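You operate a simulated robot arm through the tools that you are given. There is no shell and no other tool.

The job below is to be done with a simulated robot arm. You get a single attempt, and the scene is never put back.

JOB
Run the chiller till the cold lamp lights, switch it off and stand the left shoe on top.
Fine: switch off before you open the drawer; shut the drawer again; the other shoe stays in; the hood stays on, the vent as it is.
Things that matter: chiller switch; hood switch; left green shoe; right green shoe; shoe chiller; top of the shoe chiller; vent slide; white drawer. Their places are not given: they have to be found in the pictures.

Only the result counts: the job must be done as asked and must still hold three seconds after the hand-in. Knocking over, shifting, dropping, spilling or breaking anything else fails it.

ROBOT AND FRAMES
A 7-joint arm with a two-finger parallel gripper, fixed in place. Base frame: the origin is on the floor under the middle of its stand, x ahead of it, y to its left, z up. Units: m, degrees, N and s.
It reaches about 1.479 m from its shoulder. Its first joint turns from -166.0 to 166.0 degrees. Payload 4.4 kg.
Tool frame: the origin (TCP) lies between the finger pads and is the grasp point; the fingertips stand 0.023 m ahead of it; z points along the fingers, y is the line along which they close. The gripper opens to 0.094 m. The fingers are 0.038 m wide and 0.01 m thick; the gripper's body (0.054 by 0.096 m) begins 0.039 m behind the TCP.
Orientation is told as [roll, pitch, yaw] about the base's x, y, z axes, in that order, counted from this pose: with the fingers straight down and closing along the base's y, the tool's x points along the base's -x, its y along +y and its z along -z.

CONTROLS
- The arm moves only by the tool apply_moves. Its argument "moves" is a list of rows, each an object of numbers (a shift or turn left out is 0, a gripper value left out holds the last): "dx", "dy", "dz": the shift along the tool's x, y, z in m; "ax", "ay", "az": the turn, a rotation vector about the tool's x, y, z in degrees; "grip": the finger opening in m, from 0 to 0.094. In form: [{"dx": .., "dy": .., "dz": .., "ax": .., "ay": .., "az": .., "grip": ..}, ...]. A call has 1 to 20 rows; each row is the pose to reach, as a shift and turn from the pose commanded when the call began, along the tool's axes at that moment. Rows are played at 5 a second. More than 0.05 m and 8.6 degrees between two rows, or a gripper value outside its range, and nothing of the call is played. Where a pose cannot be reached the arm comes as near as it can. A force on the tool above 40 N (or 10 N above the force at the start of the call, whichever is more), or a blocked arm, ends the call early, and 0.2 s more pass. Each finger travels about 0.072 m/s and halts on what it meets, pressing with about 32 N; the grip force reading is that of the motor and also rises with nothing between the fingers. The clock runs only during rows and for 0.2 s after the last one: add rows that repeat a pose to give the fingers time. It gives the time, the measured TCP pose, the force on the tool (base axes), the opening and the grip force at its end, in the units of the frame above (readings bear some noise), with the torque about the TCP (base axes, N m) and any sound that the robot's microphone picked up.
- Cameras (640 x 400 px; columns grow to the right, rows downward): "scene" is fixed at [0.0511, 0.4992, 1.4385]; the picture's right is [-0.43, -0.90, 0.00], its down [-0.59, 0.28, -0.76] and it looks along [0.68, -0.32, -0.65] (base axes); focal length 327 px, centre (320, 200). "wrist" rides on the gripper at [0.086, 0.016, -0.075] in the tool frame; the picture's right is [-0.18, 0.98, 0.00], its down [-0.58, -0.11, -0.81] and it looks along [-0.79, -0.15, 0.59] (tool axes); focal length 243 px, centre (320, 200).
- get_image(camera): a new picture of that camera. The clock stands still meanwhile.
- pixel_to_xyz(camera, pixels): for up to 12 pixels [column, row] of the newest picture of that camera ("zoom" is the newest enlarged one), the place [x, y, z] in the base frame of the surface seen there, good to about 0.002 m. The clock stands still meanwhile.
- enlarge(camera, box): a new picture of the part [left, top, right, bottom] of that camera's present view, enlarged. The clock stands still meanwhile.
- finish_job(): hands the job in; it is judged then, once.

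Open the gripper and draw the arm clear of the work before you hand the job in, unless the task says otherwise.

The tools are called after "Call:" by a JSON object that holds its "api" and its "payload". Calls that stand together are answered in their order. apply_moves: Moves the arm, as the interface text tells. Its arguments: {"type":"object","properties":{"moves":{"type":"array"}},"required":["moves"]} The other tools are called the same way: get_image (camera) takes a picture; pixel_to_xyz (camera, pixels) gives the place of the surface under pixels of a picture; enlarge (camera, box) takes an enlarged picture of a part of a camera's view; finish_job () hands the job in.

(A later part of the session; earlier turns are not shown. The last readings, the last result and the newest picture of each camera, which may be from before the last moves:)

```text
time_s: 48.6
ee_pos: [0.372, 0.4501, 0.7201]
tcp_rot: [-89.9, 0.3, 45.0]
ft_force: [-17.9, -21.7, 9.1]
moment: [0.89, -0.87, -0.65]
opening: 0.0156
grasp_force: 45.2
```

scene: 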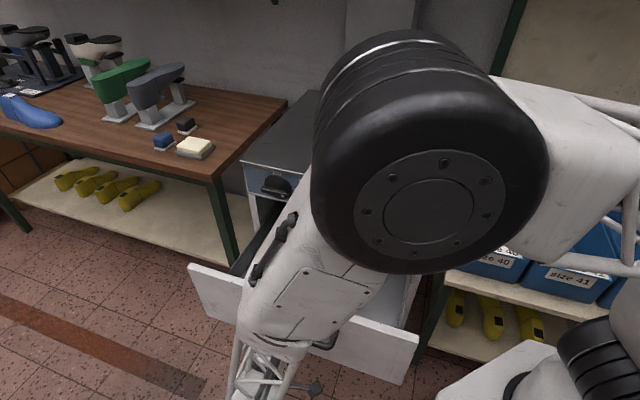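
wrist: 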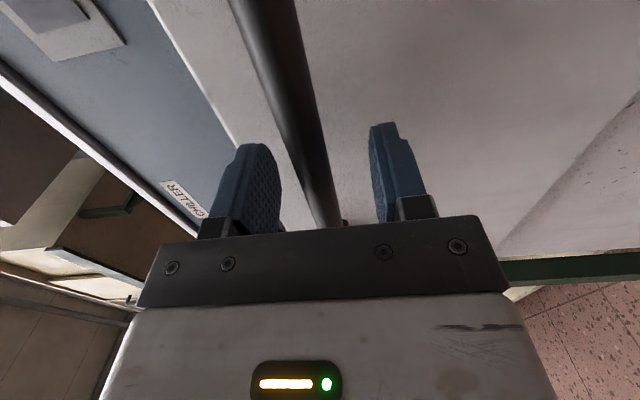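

The drawer is about 0.346 m out. I release the handle and back off.

Call:
{"api": "apply_moves", "payload": {"moves": [{"grip": 0.03}, {"grip": 0.05}, {"grip": 0.05}, {"dz": -0.03}, {"dz": -0.06}, {"dz": -0.08}, {"dz": -0.08}]}}

Call:
{"api": "get_image", "payload": {"camera": "scene"}}

Call:
{"api": "get_image", "payload": {"camera": "wrist"}}

```text
time_s: 50.2
ee_pos: [0.316, 0.5045, 0.7197]
tcp_rot: [-89.8, 0.2, 45.1]
ft_force: [-0.5, -0.1, 0.0]
moment: [-0.01, -0.01, -0.02]
opening: 0.0502
grasp_force: 0.0
```

```text
taken
```

scene: 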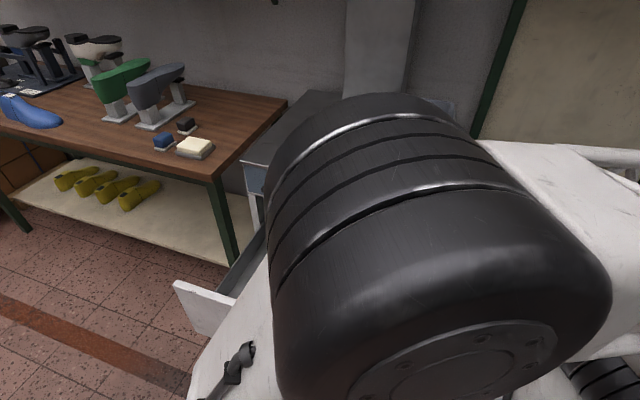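

```text
taken
```

wrist: 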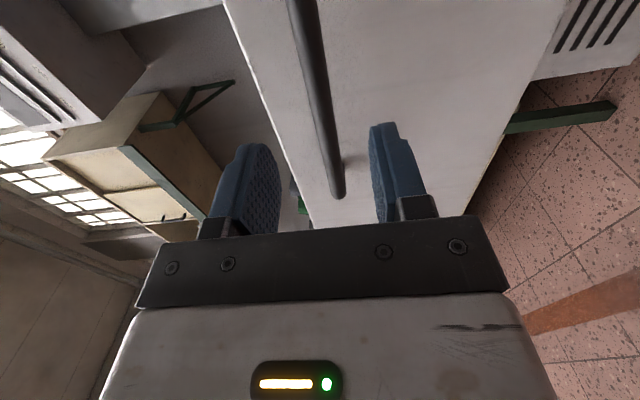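

The handle is released and free. I raise the gripper 0.45 m while rolling +90° so the camera ends on the front side.

Call:
{"api": "apply_moves", "payload": {"moves": [{"dy": -0.04}, {"dy": -0.08, "az": 8}, {"dy": -0.12, "az": 16}, {"dy": -0.16, "az": 24}, {"dy": -0.2, "az": 32}, {"dy": -0.24, "az": 40}, {"dy": -0.28, "az": 48}, {"dy": -0.32, "az": 56}, {"dy": -0.36, "az": 64}, {"dy": -0.4, "az": 72}, {"dy": -0.44, "az": 80}, {"dy": -0.45, "az": 88}, {"dy": -0.45, "az": 90}, {"dy": -0.45, "az": 90}]}}

Call:
{"api": "get_image", "payload": {"camera": "scene"}}

```text
time_s: 53.2
ee_pos: [0.3168, 0.5082, 1.1695]
tcp_rot: [-39.0, -89.8, -5.9]
ft_force: [0.4, -0.2, -0.7]
moment: [-0.01, 0.03, -0.05]
opening: 0.0499
grasp_force: 0.0
```

```text
taken
```

scene: 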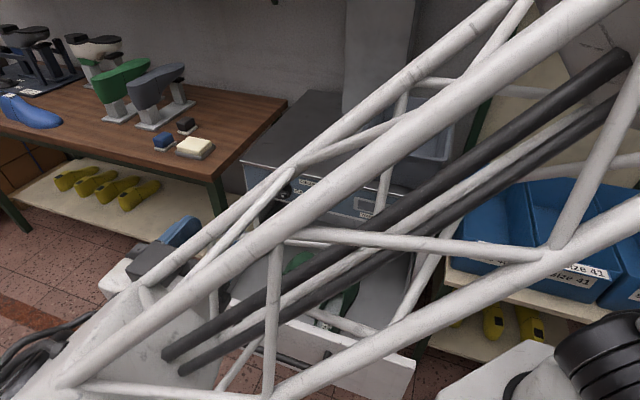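

Two green shoes appear in the drawer at about (300,262) and (335,305). I tilt the gripper to point down for a wrist view.

Call:
{"api": "apply_moves", "payload": {"moves": [{"ay": 8.2}, {"ay": 16.4}, {"ay": 24.6}, {"ay": 32.8}, {"ay": 41}, {"ay": 49.2}, {"ay": 57.4}, {"ay": 65.6}, {"ay": 73.8}, {"ay": 82}, {"ay": 90}, {"ay": 90}]}}

Call:
{"api": "get_image", "payload": {"camera": "scene"}}

Call:
{"api": "get_image", "payload": {"camera": "wrist"}}

```text
time_s: 55.8
ee_pos: [0.3176, 0.5078, 1.1703]
tcp_rot: [-0.2, 0.2, -44.9]
ft_force: [0.4, -0.6, -0.3]
moment: [0.02, -0.02, -0.05]
opening: 0.0503
grasp_force: 0.0
```

```text
taken
```

scene: 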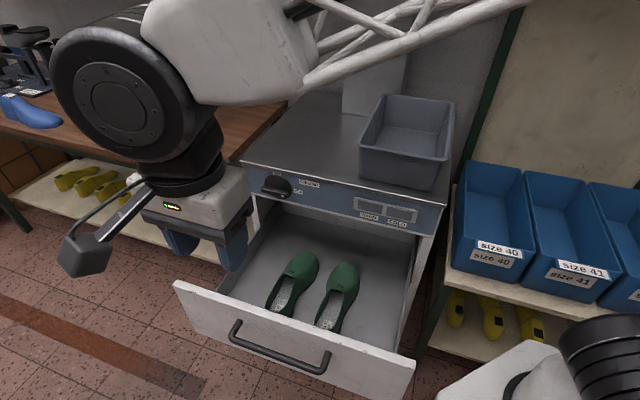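

```text
taken
```

wrist: 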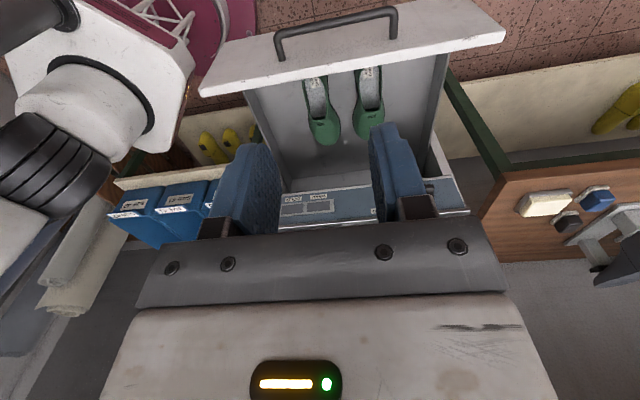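

Great view: both shoes are in the drawer with toes toward the back. I enlarge both views to tell left from right by sole shape.

Call:
{"api": "enlarge", "payload": {"camera": "scene", "box": [230, 230, 390, 350]}}

Call:
{"api": "enlarge", "payload": {"camera": "wrist", "box": [260, 40, 420, 160]}}

```text
3.33 times, centred on (310, 290) of scene
```

zoom: 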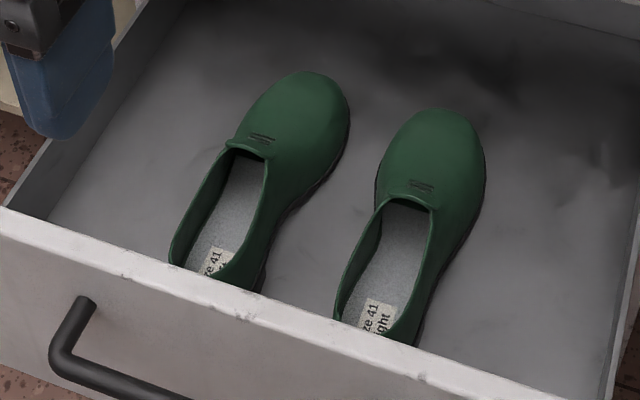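

```text
3.33 times, centred on (340, 100) of wrist
```

zoom: 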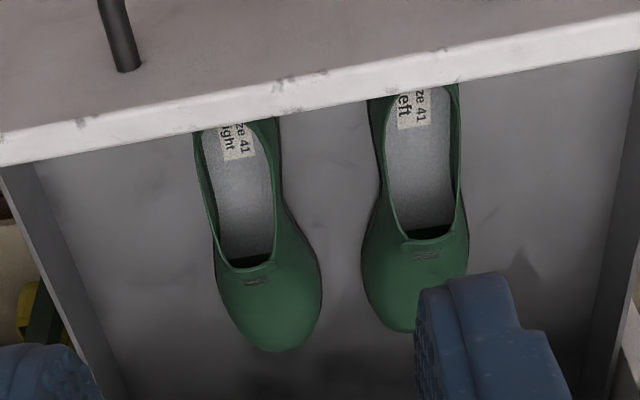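

The labels read "Size 41 left" on the shoe at scene (290,283) (the +t side) and "right" on the other. I measure the left shoe's geometry and the drawer walls.

Call:
{"api": "pixel_to_xyz", "payload": {"camera": "wrist", "pixels": [[370, 100], [358, 105], [382, 105], [369, 80], [358, 75], [379, 75], [366, 120], [370, 112], [384, 122], [350, 120], [345, 90], [410, 85]]}}

Call:
{"api": "enlarge", "payload": {"camera": "scene", "box": [230, 230, 390, 350]}}

Call:
{"api": "pixel_to_xyz", "payload": {"camera": "zoom", "pixels": [[300, 75], [300, 105], [262, 138], [250, 150], [345, 120], [232, 140], [330, 170], [270, 150], [240, 170], [172, 250], [180, 260], [255, 285]]}}

Call:
{"api": "pixel_to_xyz", "payload": {"camera": "zoom", "pixels": [[215, 225], [268, 210], [205, 265], [360, 200], [200, 120], [400, 60], [40, 215], [240, 310], [330, 330], [430, 130], [410, 190], [380, 235]]}}

```text
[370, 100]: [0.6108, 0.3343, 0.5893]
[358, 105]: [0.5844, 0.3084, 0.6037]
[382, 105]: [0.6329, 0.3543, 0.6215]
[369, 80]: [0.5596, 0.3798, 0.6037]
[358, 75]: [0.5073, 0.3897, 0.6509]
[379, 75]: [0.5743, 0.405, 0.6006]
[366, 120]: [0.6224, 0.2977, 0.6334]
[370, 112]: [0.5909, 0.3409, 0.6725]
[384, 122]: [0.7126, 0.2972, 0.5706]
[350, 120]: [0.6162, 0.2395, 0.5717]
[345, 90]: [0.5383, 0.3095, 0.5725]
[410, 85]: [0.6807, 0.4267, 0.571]
```

```text
3.33 times, centred on (310, 290) of scene
```

zoom: 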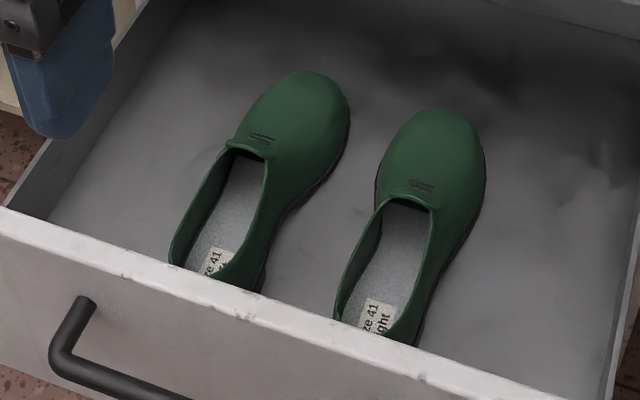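

```text
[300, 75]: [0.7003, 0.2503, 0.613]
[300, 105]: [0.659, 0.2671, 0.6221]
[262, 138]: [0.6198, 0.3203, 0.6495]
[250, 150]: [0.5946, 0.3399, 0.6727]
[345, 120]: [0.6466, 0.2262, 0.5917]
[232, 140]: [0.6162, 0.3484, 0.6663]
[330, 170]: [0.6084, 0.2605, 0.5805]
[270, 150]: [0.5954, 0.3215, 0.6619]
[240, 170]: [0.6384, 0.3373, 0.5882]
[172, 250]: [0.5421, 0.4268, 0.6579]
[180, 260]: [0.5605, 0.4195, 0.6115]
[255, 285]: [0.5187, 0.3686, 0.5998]
```

```text
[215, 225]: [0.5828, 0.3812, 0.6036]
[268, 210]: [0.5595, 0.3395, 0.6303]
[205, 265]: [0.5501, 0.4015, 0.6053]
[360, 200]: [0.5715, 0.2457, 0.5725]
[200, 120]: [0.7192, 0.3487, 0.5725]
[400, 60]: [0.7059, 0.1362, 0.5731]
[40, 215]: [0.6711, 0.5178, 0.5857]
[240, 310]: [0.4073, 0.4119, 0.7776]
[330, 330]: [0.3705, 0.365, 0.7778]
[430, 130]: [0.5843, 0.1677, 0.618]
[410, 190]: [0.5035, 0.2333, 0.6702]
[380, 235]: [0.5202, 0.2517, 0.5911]
```

The left shoe spans about t 0.62–0.70, n -0.32…-0.05 with its throat at (0.595,0.340,0.673); the drawer floor is z=0.5715. I check how the arm's wrist stacks above the tool to plan clearances.

Call:
{"api": "pixel_to_xyz", "payload": {"camera": "scene", "pixels": [[125, 100], [85, 255], [110, 235], [62, 240], [190, 150], [240, 50], [180, 20], [60, 100], [160, 170], [290, 90], [320, 70], [200, 215]]}}

Call:
{"api": "pixel_to_xyz", "payload": {"camera": "wrist", "pixels": [[300, 170], [300, 210], [440, 150], [310, 230], [270, 150], [437, 60], [245, 100], [350, 55], [260, 75], [450, 60], [285, 180], [430, 140]]}}

```text
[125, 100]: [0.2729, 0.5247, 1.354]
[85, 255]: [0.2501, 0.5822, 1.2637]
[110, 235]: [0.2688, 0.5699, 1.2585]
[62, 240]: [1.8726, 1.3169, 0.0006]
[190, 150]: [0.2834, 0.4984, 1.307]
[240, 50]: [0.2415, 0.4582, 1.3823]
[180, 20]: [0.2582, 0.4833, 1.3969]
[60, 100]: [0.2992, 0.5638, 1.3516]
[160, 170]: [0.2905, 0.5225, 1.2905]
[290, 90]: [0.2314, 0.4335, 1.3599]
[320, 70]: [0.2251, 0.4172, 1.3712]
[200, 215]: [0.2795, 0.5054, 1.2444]
```

```text
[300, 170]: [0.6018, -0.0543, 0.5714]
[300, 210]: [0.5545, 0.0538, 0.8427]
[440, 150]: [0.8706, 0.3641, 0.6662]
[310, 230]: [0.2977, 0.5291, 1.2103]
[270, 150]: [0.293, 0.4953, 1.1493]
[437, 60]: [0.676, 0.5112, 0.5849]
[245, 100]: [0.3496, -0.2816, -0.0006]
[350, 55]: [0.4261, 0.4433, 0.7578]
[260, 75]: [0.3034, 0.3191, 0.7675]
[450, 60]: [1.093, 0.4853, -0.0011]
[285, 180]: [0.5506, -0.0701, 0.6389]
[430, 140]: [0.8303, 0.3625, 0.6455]
```

Plan: straddle the left shoe at its waist (t≈0.6645, n≈-0.18), closing along t. I open fully and move to above it at z≈0.90.

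Call:
{"api": "apply_moves", "payload": {"moves": [{"dx": -0.032, "dy": 0.008, "dz": 0.027, "grip": 0.094}, {"dx": -0.063, "dy": 0.016, "dz": 0.054}, {"dx": -0.094, "dy": 0.024, "dz": 0.081}, {"dx": -0.126, "dy": 0.032, "dz": 0.108}, {"dx": -0.157, "dy": 0.04, "dz": 0.135}, {"dx": -0.189, "dy": 0.048, "dz": 0.162}, {"dx": -0.22, "dy": 0.056, "dz": 0.189}, {"dx": -0.252, "dy": 0.065, "dz": 0.216}, {"dx": -0.283, "dy": 0.073, "dz": 0.243}, {"dx": -0.3145, "dy": 0.081, "dz": 0.27}, {"dx": -0.3145, "dy": 0.081, "dz": 0.27}]}}

Call:
{"api": "get_image", "payload": {"camera": "scene"}}

Call:
{"api": "get_image", "payload": {"camera": "wrist"}}

```text
time_s: 58.2
ee_pos: [0.5963, 0.3379, 0.8948]
tcp_rot: [-0.3, 0.1, -45.0]
ft_force: [-0.4, 1.1, 1.4]
moment: [0.0, -0.03, -0.03]
opening: 0.0942
grasp_force: 0.0
```

```text
taken
```

scene: 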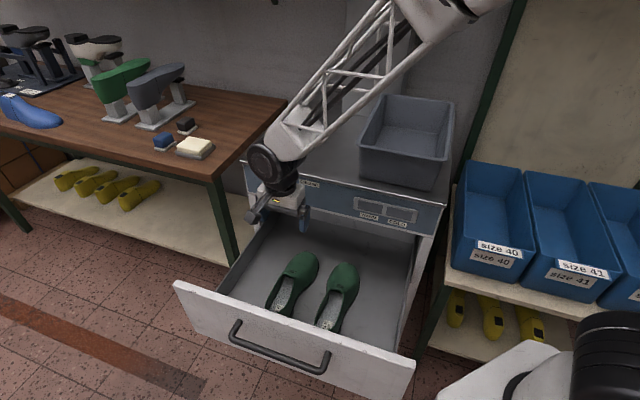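

```text
taken
```

wrist: 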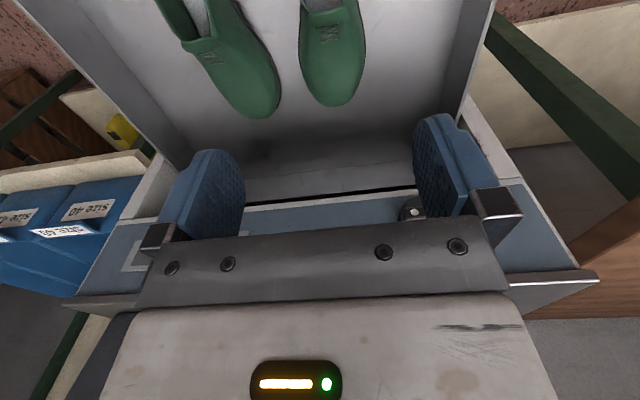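

TCP is at t≈0.661, n≈-0.183, z≈0.895 above the left shoe, which appears at (332,50) in the wrist picture. I re-measure the shoe's outline from here.

Call:
{"api": "pixel_to_xyz", "payload": {"camera": "wrist", "pixels": [[301, 30], [364, 30], [303, 15], [362, 12], [330, 105], [302, 60], [366, 60], [330, 15], [330, 5], [300, 45], [366, 45], [332, 60]]}}

Call:
{"api": "pixel_to_xyz", "payload": {"camera": "scene", "pixels": [[350, 80], [320, 110], [400, 30], [275, 160], [290, 175], [262, 165]]}}

Call:
{"api": "enlarge", "payload": {"camera": "wrist", "box": [240, 0, 400, 100]}}

```text
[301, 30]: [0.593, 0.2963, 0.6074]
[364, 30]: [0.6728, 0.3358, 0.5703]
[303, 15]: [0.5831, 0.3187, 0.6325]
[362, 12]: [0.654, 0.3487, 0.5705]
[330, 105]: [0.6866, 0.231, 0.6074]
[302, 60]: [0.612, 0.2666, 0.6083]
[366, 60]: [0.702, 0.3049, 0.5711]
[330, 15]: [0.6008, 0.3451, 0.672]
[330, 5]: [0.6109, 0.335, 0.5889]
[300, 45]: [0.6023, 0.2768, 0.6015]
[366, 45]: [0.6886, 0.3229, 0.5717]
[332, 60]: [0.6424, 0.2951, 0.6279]
```

```text
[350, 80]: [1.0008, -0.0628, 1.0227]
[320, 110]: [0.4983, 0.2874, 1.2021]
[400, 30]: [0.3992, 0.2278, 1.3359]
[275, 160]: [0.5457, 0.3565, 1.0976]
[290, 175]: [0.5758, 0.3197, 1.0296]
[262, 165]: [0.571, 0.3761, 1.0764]
```

```text
4.00 times, centred on (320, 50) of wrist
```

zoom: 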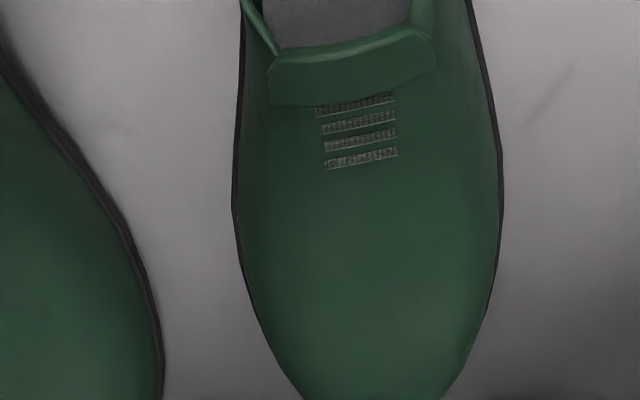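

I probe the shoe's left (+t) outline in the enlarged picture to center the grasp.

Call:
{"api": "pixel_to_xyz", "payload": {"camera": "zoom", "pixels": [[455, 20], [465, 60], [475, 90], [485, 130], [490, 190], [480, 100], [250, 60], [250, 100], [245, 20], [270, 60], [340, 65], [440, 60]]}}

```text
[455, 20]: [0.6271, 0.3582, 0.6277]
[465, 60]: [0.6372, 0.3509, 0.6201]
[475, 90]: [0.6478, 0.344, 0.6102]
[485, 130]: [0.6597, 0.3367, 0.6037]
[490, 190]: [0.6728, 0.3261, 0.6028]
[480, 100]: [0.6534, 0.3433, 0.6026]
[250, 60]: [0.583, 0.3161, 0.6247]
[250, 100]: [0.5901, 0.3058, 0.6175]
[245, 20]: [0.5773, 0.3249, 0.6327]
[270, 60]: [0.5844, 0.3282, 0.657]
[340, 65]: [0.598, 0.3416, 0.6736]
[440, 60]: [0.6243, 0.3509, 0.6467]
```

The waist sides slope inward near the throat, so slightly heel-ward (n≈-0.155) is better; I check the collar rim heights there from the scene camera.

Call:
{"api": "enlarge", "payload": {"camera": "scene", "box": [255, 240, 335, 300]}}

Call:
{"api": "pixel_to_xyz", "payload": {"camera": "scene", "pixels": [[296, 276], [295, 282], [294, 288], [297, 290], [284, 276], [280, 282], [276, 288], [273, 296], [298, 282], [299, 286], [290, 274], [288, 273]]}}

```text
6.67 times, centred on (295, 270) of scene
```

zoom: 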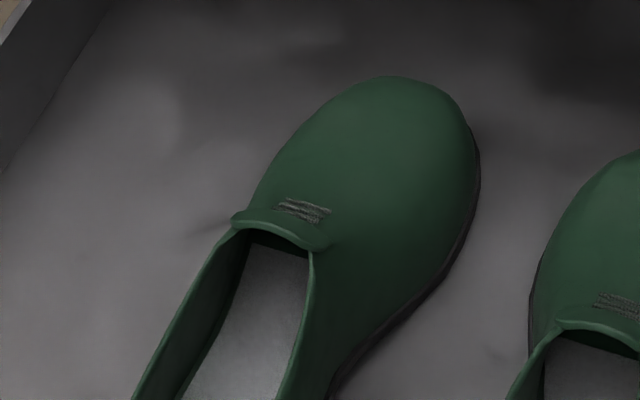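

```text
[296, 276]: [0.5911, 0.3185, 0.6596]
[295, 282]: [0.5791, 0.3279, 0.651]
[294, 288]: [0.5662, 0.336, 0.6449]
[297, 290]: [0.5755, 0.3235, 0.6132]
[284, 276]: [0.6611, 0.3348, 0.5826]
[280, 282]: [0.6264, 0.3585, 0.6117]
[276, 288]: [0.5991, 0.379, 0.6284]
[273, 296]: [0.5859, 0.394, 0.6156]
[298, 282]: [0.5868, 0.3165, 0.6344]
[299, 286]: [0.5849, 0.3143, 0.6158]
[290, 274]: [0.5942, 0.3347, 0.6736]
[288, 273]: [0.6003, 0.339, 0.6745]
```

The rim at n≈-0.163 is z≈0.645 with near-vertical walls and the tongue lip peaks at 0.6745. I descend to TCP (t 0.665, n -0.16, z 0.638), keeping the palm just above the lip.

Call:
{"api": "apply_moves", "payload": {"moves": [{"dx": 0.0227, "dy": 0.0044, "dz": 0.02}, {"dx": 0.0227, "dy": 0.0044, "dz": 0.06}, {"dx": 0.0227, "dy": 0.0044, "dz": 0.1}, {"dx": 0.0227, "dy": 0.0044, "dz": 0.14}, {"dx": 0.0227, "dy": 0.0044, "dz": 0.17}, {"dx": 0.0227, "dy": 0.0044, "dz": 0.19}, {"dx": 0.0227, "dy": 0.0044, "dz": 0.2}, {"dx": 0.0227, "dy": 0.0044, "dz": 0.2}]}}

Call:
{"api": "get_image", "payload": {"camera": "scene"}}

Call:
{"api": "get_image", "payload": {"camera": "wrist"}}

```text
time_s: 60.0
ee_pos: [0.5816, 0.3591, 0.6991]
tcp_rot: [-0.3, 0.1, -45.0]
ft_force: [-0.1, 0.3, 0.9]
moment: [-0.01, -0.01, 0.02]
opening: 0.0939
grasp_force: 0.1
```

```text
taken
```

scene: 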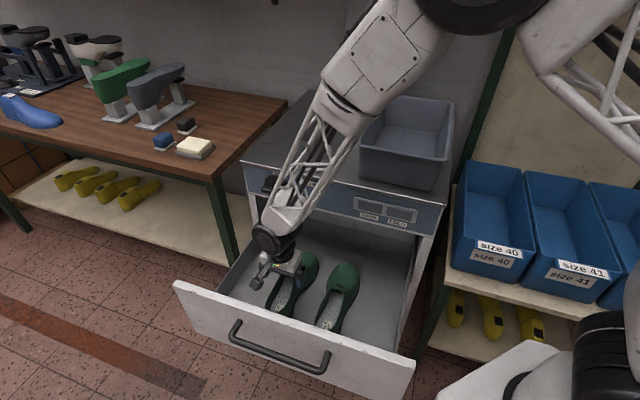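

```text
taken
```

wrist: 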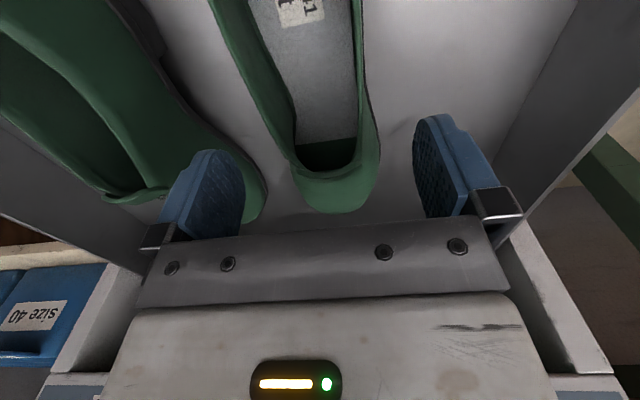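

The shoe sits between the fingers. I descend the last 0.061 m slowly.

Call:
{"api": "apply_moves", "payload": {"moves": [{"dx": 0.002, "dz": 0.02}, {"dx": -0.002, "dz": 0.04}, {"dx": -0.002, "dz": 0.052}, {"dx": -0.002, "dz": 0.06}, {"dx": -0.002, "dz": 0.06}]}}

Call:
{"api": "get_image", "payload": {"camera": "wrist"}}

Call:
{"api": "enlarge", "payload": {"camera": "scene", "box": [215, 210, 375, 330]}}

```text
time_s: 61.2
ee_pos: [0.5834, 0.3595, 0.6385]
tcp_rot: [-0.1, 0.0, -45.0]
ft_force: [0.0, 0.2, 0.9]
moment: [-0.01, 0.03, -0.01]
opening: 0.0939
grasp_force: 0.0
```

```text
taken
```

wrist: 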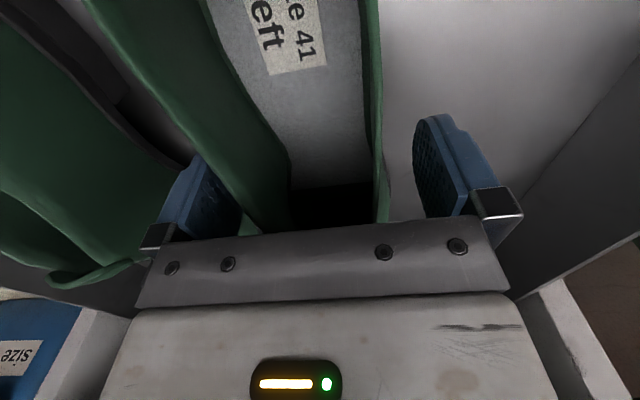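

```text
3.33 times, centred on (295, 270) of scene
```

zoom: 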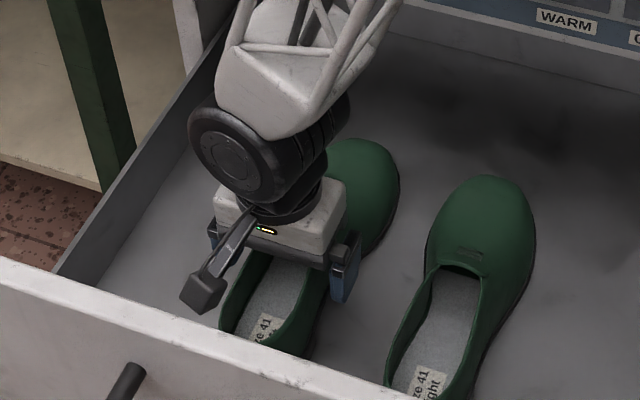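

Fingers straddle the shoe labelled "left" with no contact. I close the gripper.

Call:
{"api": "apply_moves", "payload": {"moves": [{"grip": 0.08}, {"grip": 0.065}, {"grip": 0.05}, {"grip": 0.04}, {"grip": 0.03}, {"grip": 0.03}, {"grip": 0.03}]}}

Call:
{"api": "get_image", "payload": {"camera": "wrist"}}

Call:
{"api": "enlarge", "payload": {"camera": "scene", "box": [215, 210, 375, 330]}}

```text
time_s: 62.8
ee_pos: [0.583, 0.3594, 0.6405]
tcp_rot: [-0.1, 0.1, -45.0]
ft_force: [-1.1, -1.2, 12.4]
moment: [0.35, -0.38, 0.53]
opening: 0.0597
grasp_force: 31.7
```

```text
taken
```

wrist: 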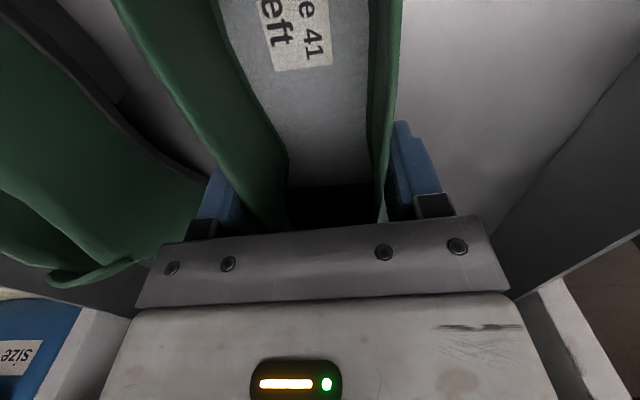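

```text
3.33 times, centred on (295, 270) of scene
```

zoom: 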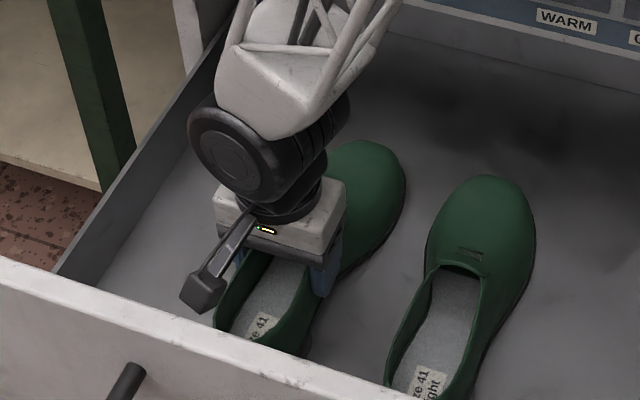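

The shoe is clamped (opening 0.0597, 32 N). I lift slowly 5 cm and check that it comes along level.

Call:
{"api": "apply_moves", "payload": {"moves": [{"dz": -0.005}, {"dz": -0.015}, {"dz": -0.03}, {"dz": -0.05}, {"dz": -0.05}]}}

Call:
{"api": "get_image", "payload": {"camera": "wrist"}}

Call:
{"api": "enlarge", "payload": {"camera": "scene", "box": [215, 190, 375, 310]}}

```text
time_s: 64.0
ee_pos: [0.5833, 0.3589, 0.6903]
tcp_rot: [-0.2, 0.1, -45.1]
ft_force: [-0.2, 0.3, -3.4]
moment: [0.14, 0.12, 0.0]
opening: 0.06
grasp_force: 31.9
```

```text
taken
```

wrist: 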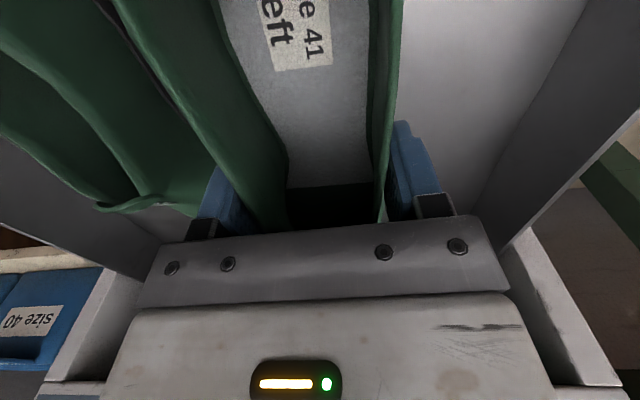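

```text
3.33 times, centred on (295, 250) of scene
```

zoom: 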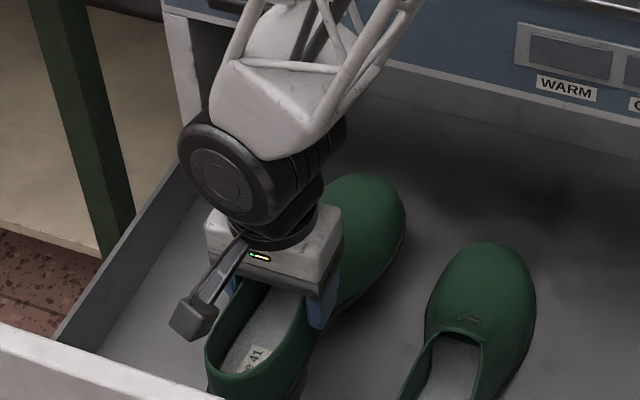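

The shoe hangs level, about 3.4 N. I lift it straight up 0.18 m so that its sole clears the drawer front.

Call:
{"api": "apply_moves", "payload": {"moves": [{"dz": -0.02}, {"dz": -0.04}, {"dz": -0.06}, {"dz": -0.08}, {"dz": -0.1}, {"dz": -0.12}, {"dz": -0.14}, {"dz": -0.16}, {"dz": -0.18}, {"dz": -0.18}]}}

Call:
{"api": "get_image", "payload": {"camera": "scene"}}

Call:
{"api": "get_image", "payload": {"camera": "wrist"}}

```text
time_s: 66.2
ee_pos: [0.5845, 0.3588, 0.8674]
tcp_rot: [-0.4, 0.1, -45.0]
ft_force: [1.0, -0.2, -4.0]
moment: [0.12, 0.11, 0.01]
opening: 0.0598
grasp_force: 32.0
```

```text
taken
```

scene: 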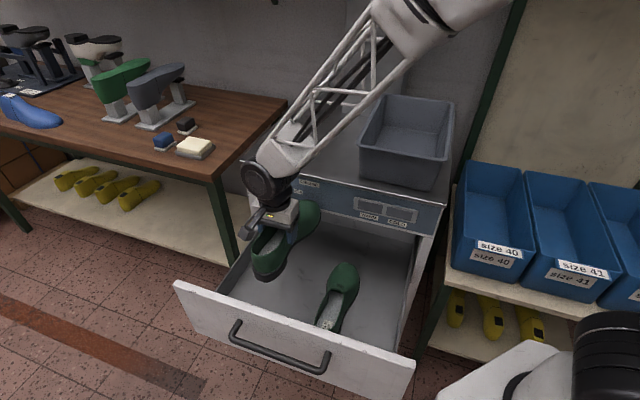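

```text
taken
```

wrist: 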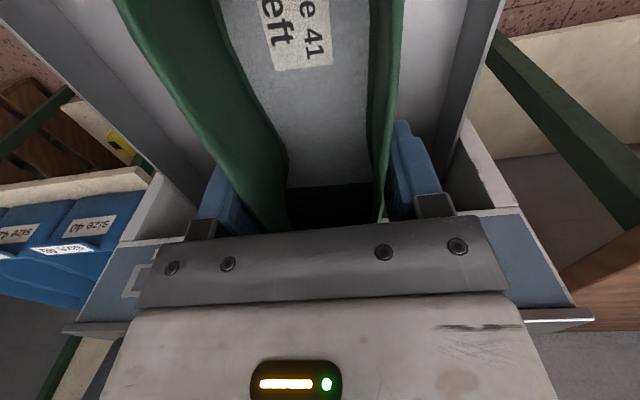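

The shoe is clear of the drawer. I move 0.08 m outward (+n) away from the panel, then up 0.2 m.

Call:
{"api": "apply_moves", "payload": {"moves": [{"dx": 0.03}, {"dx": 0.06}, {"dx": 0.08}, {"dx": 0.08, "dz": -0.03}, {"dx": 0.08, "dz": -0.06}, {"dx": 0.08, "dz": -0.09}, {"dx": 0.08, "dz": -0.12}, {"dx": 0.08, "dz": -0.15}, {"dx": 0.08, "dz": -0.18}, {"dx": 0.08, "dz": -0.2}, {"dx": 0.08, "dz": -0.2}]}}

Call:
{"api": "get_image", "payload": {"camera": "scene"}}

Call:
{"api": "get_image", "payload": {"camera": "wrist"}}

```text
time_s: 67.8
ee_pos: [0.5263, 0.4012, 0.8554]
tcp_rot: [-10.4, 1.1, -45.9]
ft_force: [0.7, 1.5, -2.9]
moment: [0.1, 0.05, -0.01]
opening: 0.06
grasp_force: 33.2
stopped in row 7: the arm was blocked; the commanded pose is now the measured one
```

```text
taken
```

scene: 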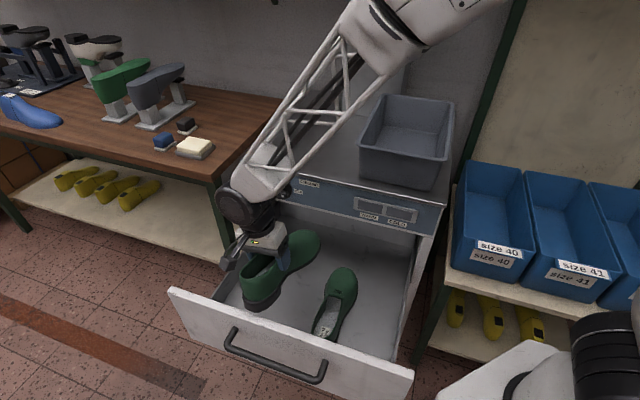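

```text
taken
```

wrist: 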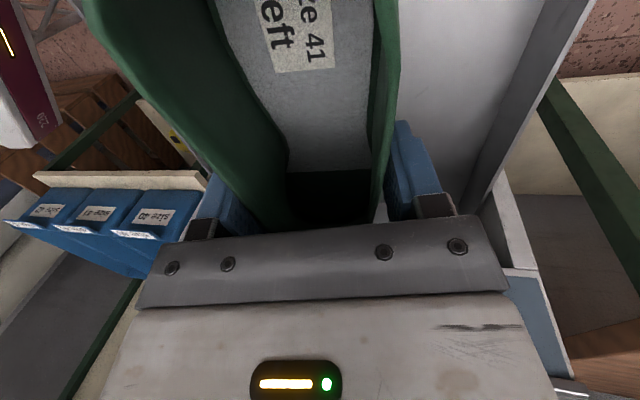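

The arm reports being blocked and the tool has tilted about 10°. I examine where the forearm/wrist is touching, via scene measurements.

Call:
{"api": "enlarge", "payload": {"camera": "scene", "box": [190, 90, 430, 270]}}

Call:
{"api": "pixel_to_xyz", "payload": {"camera": "scene", "pixels": [[270, 185], [280, 193], [290, 190], [300, 170], [330, 130], [350, 90], [245, 210], [225, 205], [262, 170], [285, 150], [345, 112], [275, 205]]}}

```text
2.22 times, centred on (310, 180) of scene
```

zoom: 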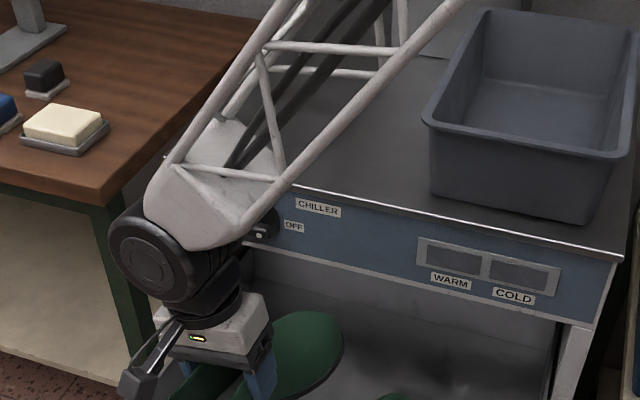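

```text
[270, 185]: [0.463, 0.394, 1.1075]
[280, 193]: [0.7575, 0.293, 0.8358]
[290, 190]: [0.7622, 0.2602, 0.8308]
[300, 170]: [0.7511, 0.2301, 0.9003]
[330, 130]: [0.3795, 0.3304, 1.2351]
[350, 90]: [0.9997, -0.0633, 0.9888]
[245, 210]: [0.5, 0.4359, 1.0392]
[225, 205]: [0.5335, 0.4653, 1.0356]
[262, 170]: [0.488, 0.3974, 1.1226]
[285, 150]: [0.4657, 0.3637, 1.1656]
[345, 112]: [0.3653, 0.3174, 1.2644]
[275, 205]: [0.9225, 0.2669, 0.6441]
```

The wrist and forearm near the tool are clear of the chiller; I check the elbow part at the top of the scene picture and look at a wrist zoom for contact between the heel and drawer front.

Call:
{"api": "pixel_to_xyz", "payload": {"camera": "scene", "pixels": [[370, 30], [400, 30], [430, 10], [470, 10], [390, 60], [360, 45], [270, 290], [250, 300], [290, 250], [200, 310], [330, 350], [405, 390]]}}

Call:
{"api": "enlarge", "payload": {"camera": "scene", "box": [150, 220, 350, 370]}}

```text
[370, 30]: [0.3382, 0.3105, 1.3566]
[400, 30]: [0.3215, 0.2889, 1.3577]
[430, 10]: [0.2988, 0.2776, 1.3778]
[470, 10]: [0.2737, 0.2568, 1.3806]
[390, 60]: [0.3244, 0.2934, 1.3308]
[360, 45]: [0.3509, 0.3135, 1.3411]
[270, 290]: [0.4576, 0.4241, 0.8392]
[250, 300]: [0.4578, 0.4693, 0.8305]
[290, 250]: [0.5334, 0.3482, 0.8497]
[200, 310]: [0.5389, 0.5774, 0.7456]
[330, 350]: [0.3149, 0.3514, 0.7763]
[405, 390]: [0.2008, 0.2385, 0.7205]
```

```text
2.67 times, centred on (250, 295) of scene
```

zoom: 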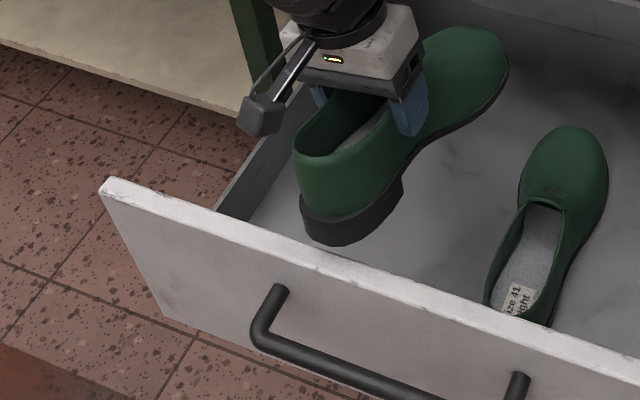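

The drawer front has been nudged out ~1.4 cm (still fine), the shoe is firmly held and no contact force shows now. I creep straight up 3 cm in small steps to see whether the arm tracks.

Call:
{"api": "apply_moves", "payload": {"moves": [{"dx": 0.0001, "dy": -0.0009, "dz": -0.0049}, {"dx": 0.0002, "dy": -0.0018, "dz": -0.0098}, {"dx": 0.0003, "dy": -0.0036, "dz": -0.0196}, {"dx": 0.0006, "dy": -0.0054, "dz": -0.0294}, {"dx": 0.0006, "dy": -0.0054, "dz": -0.0294}]}}

Call:
{"api": "get_image", "payload": {"camera": "scene"}}

```text
time_s: 69.2
ee_pos: [0.5241, 0.3938, 0.8617]
tcp_rot: [-12.5, 1.4, -46.4]
ft_force: [-0.8, -0.2, -4.0]
moment: [0.13, 0.05, 0.01]
opening: 0.06
grasp_force: 31.6
stopped in row 5: the arm was blocked; the commanded pose is now the measured one
```

```text
taken
```

scene: 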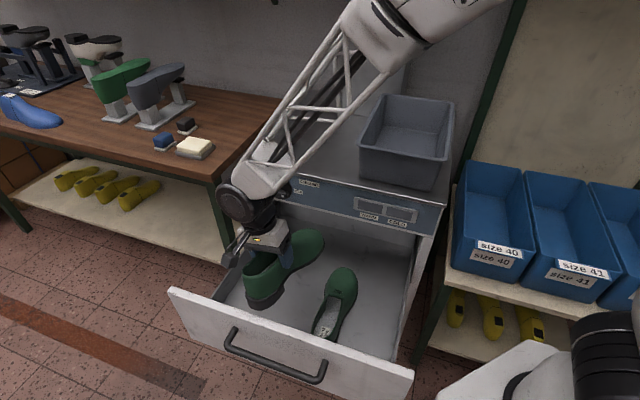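

Still blocked with the tool tilting further, so some link is probably catching. I check the robot's lower links near the drawer's right corner at (415,375) and at (500,370).

Call:
{"api": "pixel_to_xyz", "payload": {"camera": "scene", "pixels": [[460, 390], [500, 360], [540, 350], [600, 330], [600, 370], [530, 390], [410, 372], [500, 20], [510, 3], [480, 3], [635, 320], [635, 380]]}}

Call:
{"api": "enlarge", "payload": {"camera": "scene", "box": [380, 250, 640, 400]}}

Call:
{"api": "enlarge", "payload": {"camera": "scene", "box": [200, 0, 520, 200]}}

Call:
{"api": "get_image", "payload": {"camera": "wrist"}}

```text
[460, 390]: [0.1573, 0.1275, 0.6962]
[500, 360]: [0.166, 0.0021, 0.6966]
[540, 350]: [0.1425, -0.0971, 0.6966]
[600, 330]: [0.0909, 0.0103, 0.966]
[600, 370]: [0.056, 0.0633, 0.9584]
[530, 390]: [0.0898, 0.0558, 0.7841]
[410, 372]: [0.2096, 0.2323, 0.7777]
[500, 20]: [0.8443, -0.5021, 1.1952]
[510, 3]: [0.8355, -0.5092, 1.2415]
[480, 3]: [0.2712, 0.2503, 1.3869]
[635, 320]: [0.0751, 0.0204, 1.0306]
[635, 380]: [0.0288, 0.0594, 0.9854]
```

```text
2.46 times, centred on (510, 325) of scene
```

zoom: 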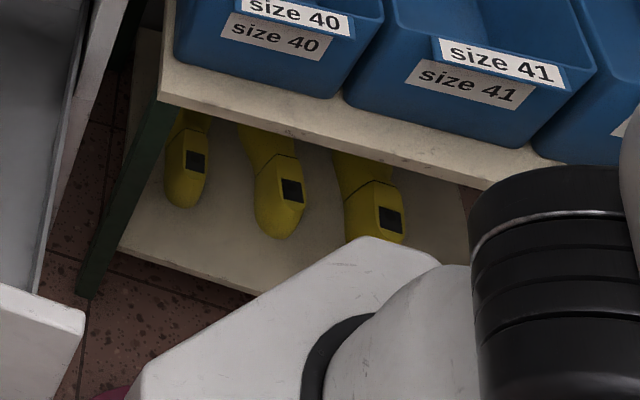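

```text
2.00 times, centred on (360, 100) of scene
```

zoom: 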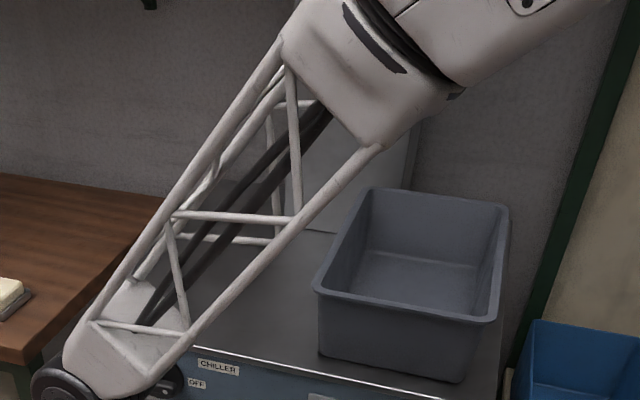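

```text
taken
```

wrist: 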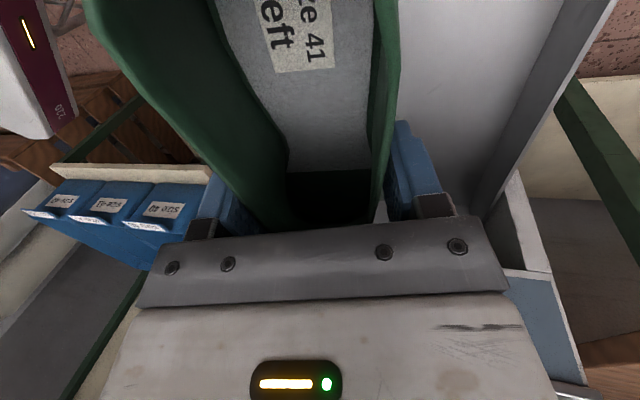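

I look closer at the heel against the drawer front, since the heel may be hooked at the drawer's front edge.

Call:
{"api": "enlarge", "payload": {"camera": "scene", "box": [220, 230, 340, 320]}}

Call:
{"api": "pixel_to_xyz", "payload": {"camera": "zoom", "pixels": [[220, 390], [160, 370], [160, 340], [280, 370], [180, 395], [330, 290], [420, 200], [540, 60], [60, 395], [100, 380], [300, 60], [30, 130]]}}

```text
4.44 times, centred on (280, 275) of scene
```

zoom: 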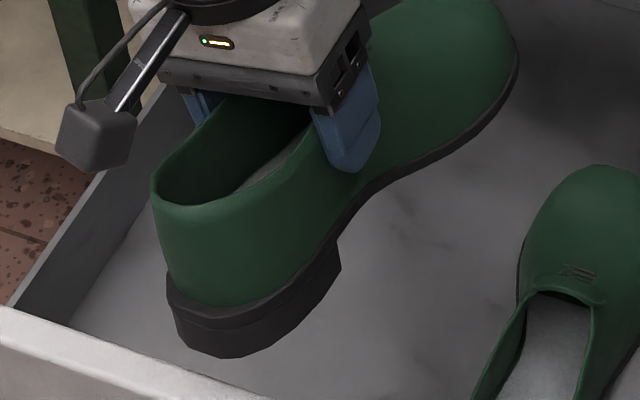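

```text
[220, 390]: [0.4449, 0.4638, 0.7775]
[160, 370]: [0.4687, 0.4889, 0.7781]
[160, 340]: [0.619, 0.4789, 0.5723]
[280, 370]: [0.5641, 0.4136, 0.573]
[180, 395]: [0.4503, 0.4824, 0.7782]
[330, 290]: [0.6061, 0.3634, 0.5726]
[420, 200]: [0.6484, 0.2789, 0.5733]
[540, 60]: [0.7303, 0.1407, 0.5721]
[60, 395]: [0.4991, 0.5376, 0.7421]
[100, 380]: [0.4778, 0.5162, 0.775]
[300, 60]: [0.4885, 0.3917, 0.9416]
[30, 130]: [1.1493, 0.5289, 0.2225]
```

I measure the heel block and toe points directly to know where the shoe is now.

Call:
{"api": "pixel_to_xyz", "payload": {"camera": "zoom", "pixels": [[200, 340], [245, 350], [330, 265], [180, 310], [170, 285], [160, 200], [300, 290], [500, 60], [480, 20], [515, 70], [440, 100], [150, 180]]}}

```text
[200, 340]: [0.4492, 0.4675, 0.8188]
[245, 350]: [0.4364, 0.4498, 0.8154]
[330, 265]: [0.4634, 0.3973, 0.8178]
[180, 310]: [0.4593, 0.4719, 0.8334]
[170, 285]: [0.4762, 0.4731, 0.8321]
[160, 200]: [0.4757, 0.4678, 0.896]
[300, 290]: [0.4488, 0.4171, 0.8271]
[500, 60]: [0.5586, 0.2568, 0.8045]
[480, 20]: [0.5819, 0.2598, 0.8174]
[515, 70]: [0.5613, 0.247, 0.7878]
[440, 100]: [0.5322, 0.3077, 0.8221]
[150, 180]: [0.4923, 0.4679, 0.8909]
```

The heel is above the drawer front (z≈0.81 vs 0.778) and nothing touches the shoe, so the arm itself is caught in a bad posture. I back toward the previous good pose (n≈-0.14, z≈0.88) while levelling the tool.

Call:
{"api": "apply_moves", "payload": {"moves": [{"dx": -0.006, "dy": 0.001, "dz": -0.003, "ax": -1.5}, {"dx": -0.012, "dy": 0.002, "dz": -0.006, "ax": -3}, {"dx": -0.018, "dy": 0.003, "dz": -0.009, "ax": -4.7}, {"dx": -0.024, "dy": 0.004, "dz": -0.012, "ax": -6.2}, {"dx": -0.03, "dy": 0.005, "dz": -0.015, "ax": -7.8}, {"dx": -0.036, "dy": 0.006, "dz": -0.018, "ax": -9.4}, {"dx": -0.042, "dy": 0.007, "dz": -0.02, "ax": -11, "az": -0.7}, {"dx": -0.0471, "dy": 0.0076, "dz": -0.0216, "ax": -12.5, "az": -1.4}, {"dx": -0.0471, "dy": 0.0076, "dz": -0.0216, "ax": -12.5, "az": -1.4}]}}

Call:
{"api": "get_image", "payload": {"camera": "scene"}}

```text
time_s: 71.2
ee_pos: [0.5658, 0.364, 0.8658]
tcp_rot: [-1.2, 1.8, -45.4]
ft_force: [-0.3, 0.7, -4.1]
moment: [0.12, 0.08, -0.01]
opening: 0.0601
grasp_force: 32.4
```

```text
taken
```

scene: 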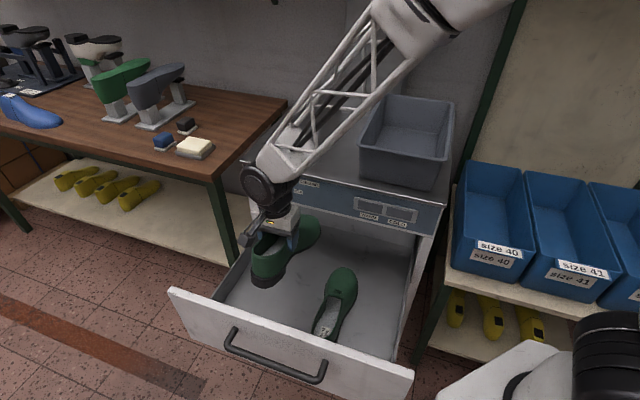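

Recovered to (0.566,0.364,0.866), nearly level. I try a small straight lift of 3 cm from here.

Call:
{"api": "apply_moves", "payload": {"moves": [{"dz": -0.01}, {"dz": -0.02}, {"dz": -0.03}, {"dz": -0.03}]}}

Call:
{"api": "enlarge", "payload": {"camera": "scene", "box": [220, 0, 540, 200]}}

```text
time_s: 72.3
ee_pos: [0.5623, 0.3558, 0.868]
tcp_rot: [-3.6, 2.2, -45.6]
ft_force: [0.6, -0.2, -3.0]
moment: [0.14, 0.06, 0.0]
opening: 0.06
grasp_force: 32.2
stopped in row 4: the arm was blocked; the commanded pose is now the measured one
```

```text
2.00 times, centred on (380, 100) of scene
```

zoom: 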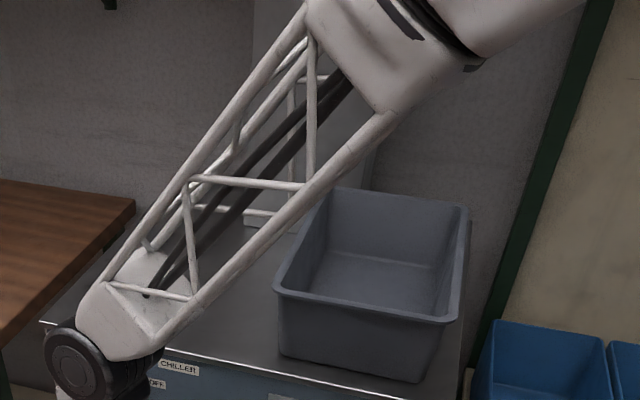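

The wrist joint turns but the arm won't rise at this small radius, so the folded elbow seems to be the obstacle. I move outward in +t (larger radius, ~13 cm) at the same height and level the tool before lifting.

Call:
{"api": "apply_moves", "payload": {"moves": [{"dx": 0.005, "dy": 0.02, "dz": -0.001, "ax": -0.6, "ay": -0.4}, {"dx": 0.01, "dy": 0.04, "dz": -0.0025, "ax": -1.2, "ay": -0.8}, {"dx": 0.015, "dy": 0.06, "dz": -0.004, "ax": -1.8, "ay": -1.2}, {"dx": 0.02, "dy": 0.08, "dz": -0.005, "ax": -2.4, "ay": -1.6}, {"dx": 0.025, "dy": 0.1, "dz": -0.006, "ax": -3, "ay": -2}, {"dx": 0.025, "dy": 0.12, "dz": -0.008, "ax": -3.6, "ay": -2.2}, {"dx": 0.025, "dy": 0.12, "dz": -0.008, "ax": -3.6, "ay": -2.2}]}}

Call:
{"api": "get_image", "payload": {"camera": "scene"}}

Call:
{"api": "get_image", "payload": {"camera": "wrist"}}

```text
time_s: 74.0
ee_pos: [0.6335, 0.4581, 0.8764]
tcp_rot: [0.6, -0.2, -45.6]
ft_force: [1.0, -0.3, -4.1]
moment: [0.12, 0.07, 0.01]
opening: 0.0599
grasp_force: 31.7
```

```text
taken
```

scene: 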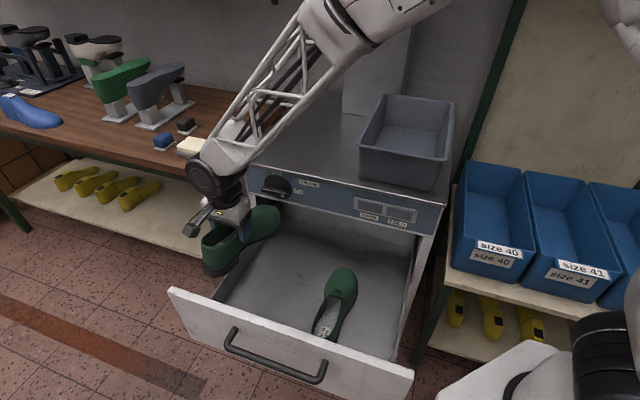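

```text
taken
```

wrist: 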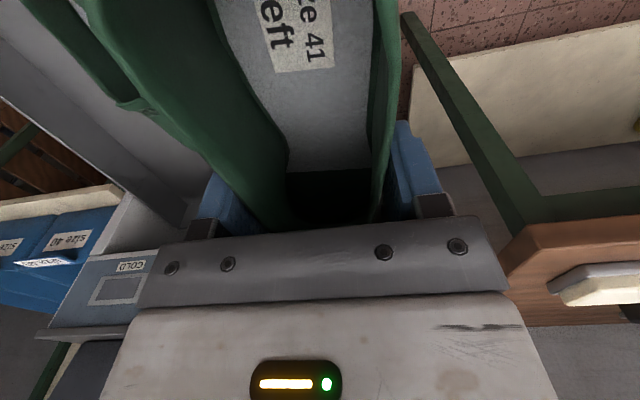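

Tracking is good here (0.6335,0.458,0.876). I try lifting 3 cm.

Call:
{"api": "apply_moves", "payload": {"moves": [{"dz": -0.01}, {"dz": -0.02}, {"dz": -0.03}, {"dz": -0.03}]}}

Call:
{"api": "get_image", "payload": {"camera": "scene"}}

```text
time_s: 75.0
ee_pos: [0.6332, 0.4568, 0.9042]
tcp_rot: [0.5, -0.1, -45.6]
ft_force: [0.1, 0.6, -4.8]
moment: [0.14, 0.11, 0.02]
opening: 0.06
grasp_force: 31.6
```

```text
taken
```

scene: 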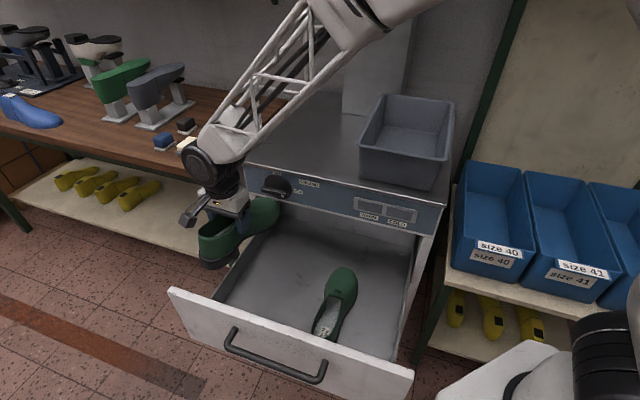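

It rises freely now. I continue up to about z=1.06 in 2 cm steps.

Call:
{"api": "apply_moves", "payload": {"moves": [{"dz": -0.02}, {"dz": -0.04}, {"dz": -0.06}, {"dz": -0.08}, {"dz": -0.1}, {"dz": -0.12}, {"dz": -0.14}, {"dz": -0.155}, {"dz": -0.155}]}}

Call:
{"api": "get_image", "payload": {"camera": "scene"}}

Call:
{"api": "get_image", "payload": {"camera": "wrist"}}

```text
time_s: 77.2
ee_pos: [0.6393, 0.4524, 0.9886]
tcp_rot: [-5.0, 0.7, -46.3]
ft_force: [0.3, 0.5, -4.5]
moment: [0.11, 0.09, 0.05]
opening: 0.0598
grasp_force: 31.7
stopped in row 9: the arm was blocked; the commanded pose is now the measured one
```

```text
taken
```

scene: 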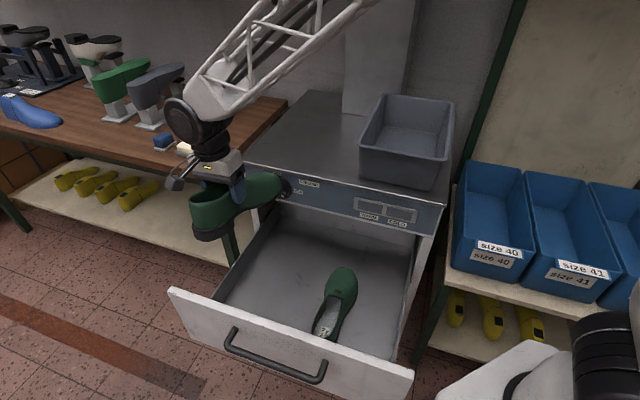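

```text
taken
```

wrist: 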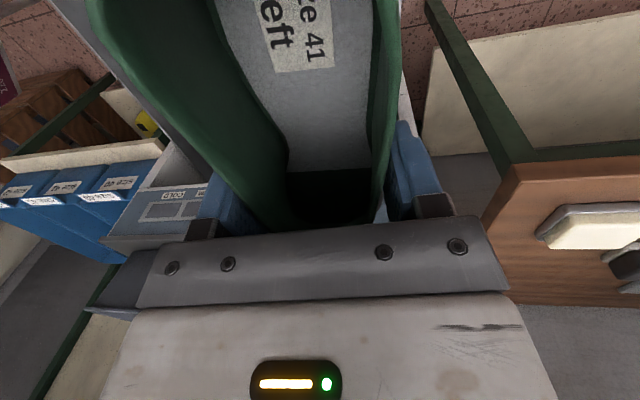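

It blocks again at z≈0.989, consistent with an elbow height limit that relaxes with radius. I measure the forearm to see where the elbow is.

Call:
{"api": "pixel_to_xyz", "payload": {"camera": "scene", "pixels": [[210, 100], [235, 100], [330, 22], [270, 25], [200, 85], [370, 2], [185, 125], [250, 95], [240, 210], [215, 235], [280, 190], [265, 205]]}}

Call:
{"api": "enlarge", "payload": {"camera": "scene", "box": [150, 130, 310, 250]}}

```text
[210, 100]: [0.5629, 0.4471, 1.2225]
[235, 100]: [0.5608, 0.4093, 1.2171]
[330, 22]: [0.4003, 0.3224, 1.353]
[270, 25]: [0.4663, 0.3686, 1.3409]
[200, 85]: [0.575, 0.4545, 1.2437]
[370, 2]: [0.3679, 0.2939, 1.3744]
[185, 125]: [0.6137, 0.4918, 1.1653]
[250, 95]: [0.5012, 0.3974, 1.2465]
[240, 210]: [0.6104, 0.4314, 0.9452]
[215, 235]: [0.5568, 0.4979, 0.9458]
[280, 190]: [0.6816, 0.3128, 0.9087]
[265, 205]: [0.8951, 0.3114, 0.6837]
```

```text
3.33 times, centred on (230, 190) of scene
```

zoom: 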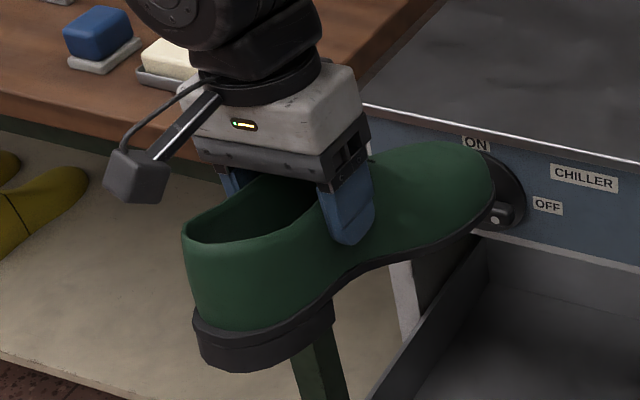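

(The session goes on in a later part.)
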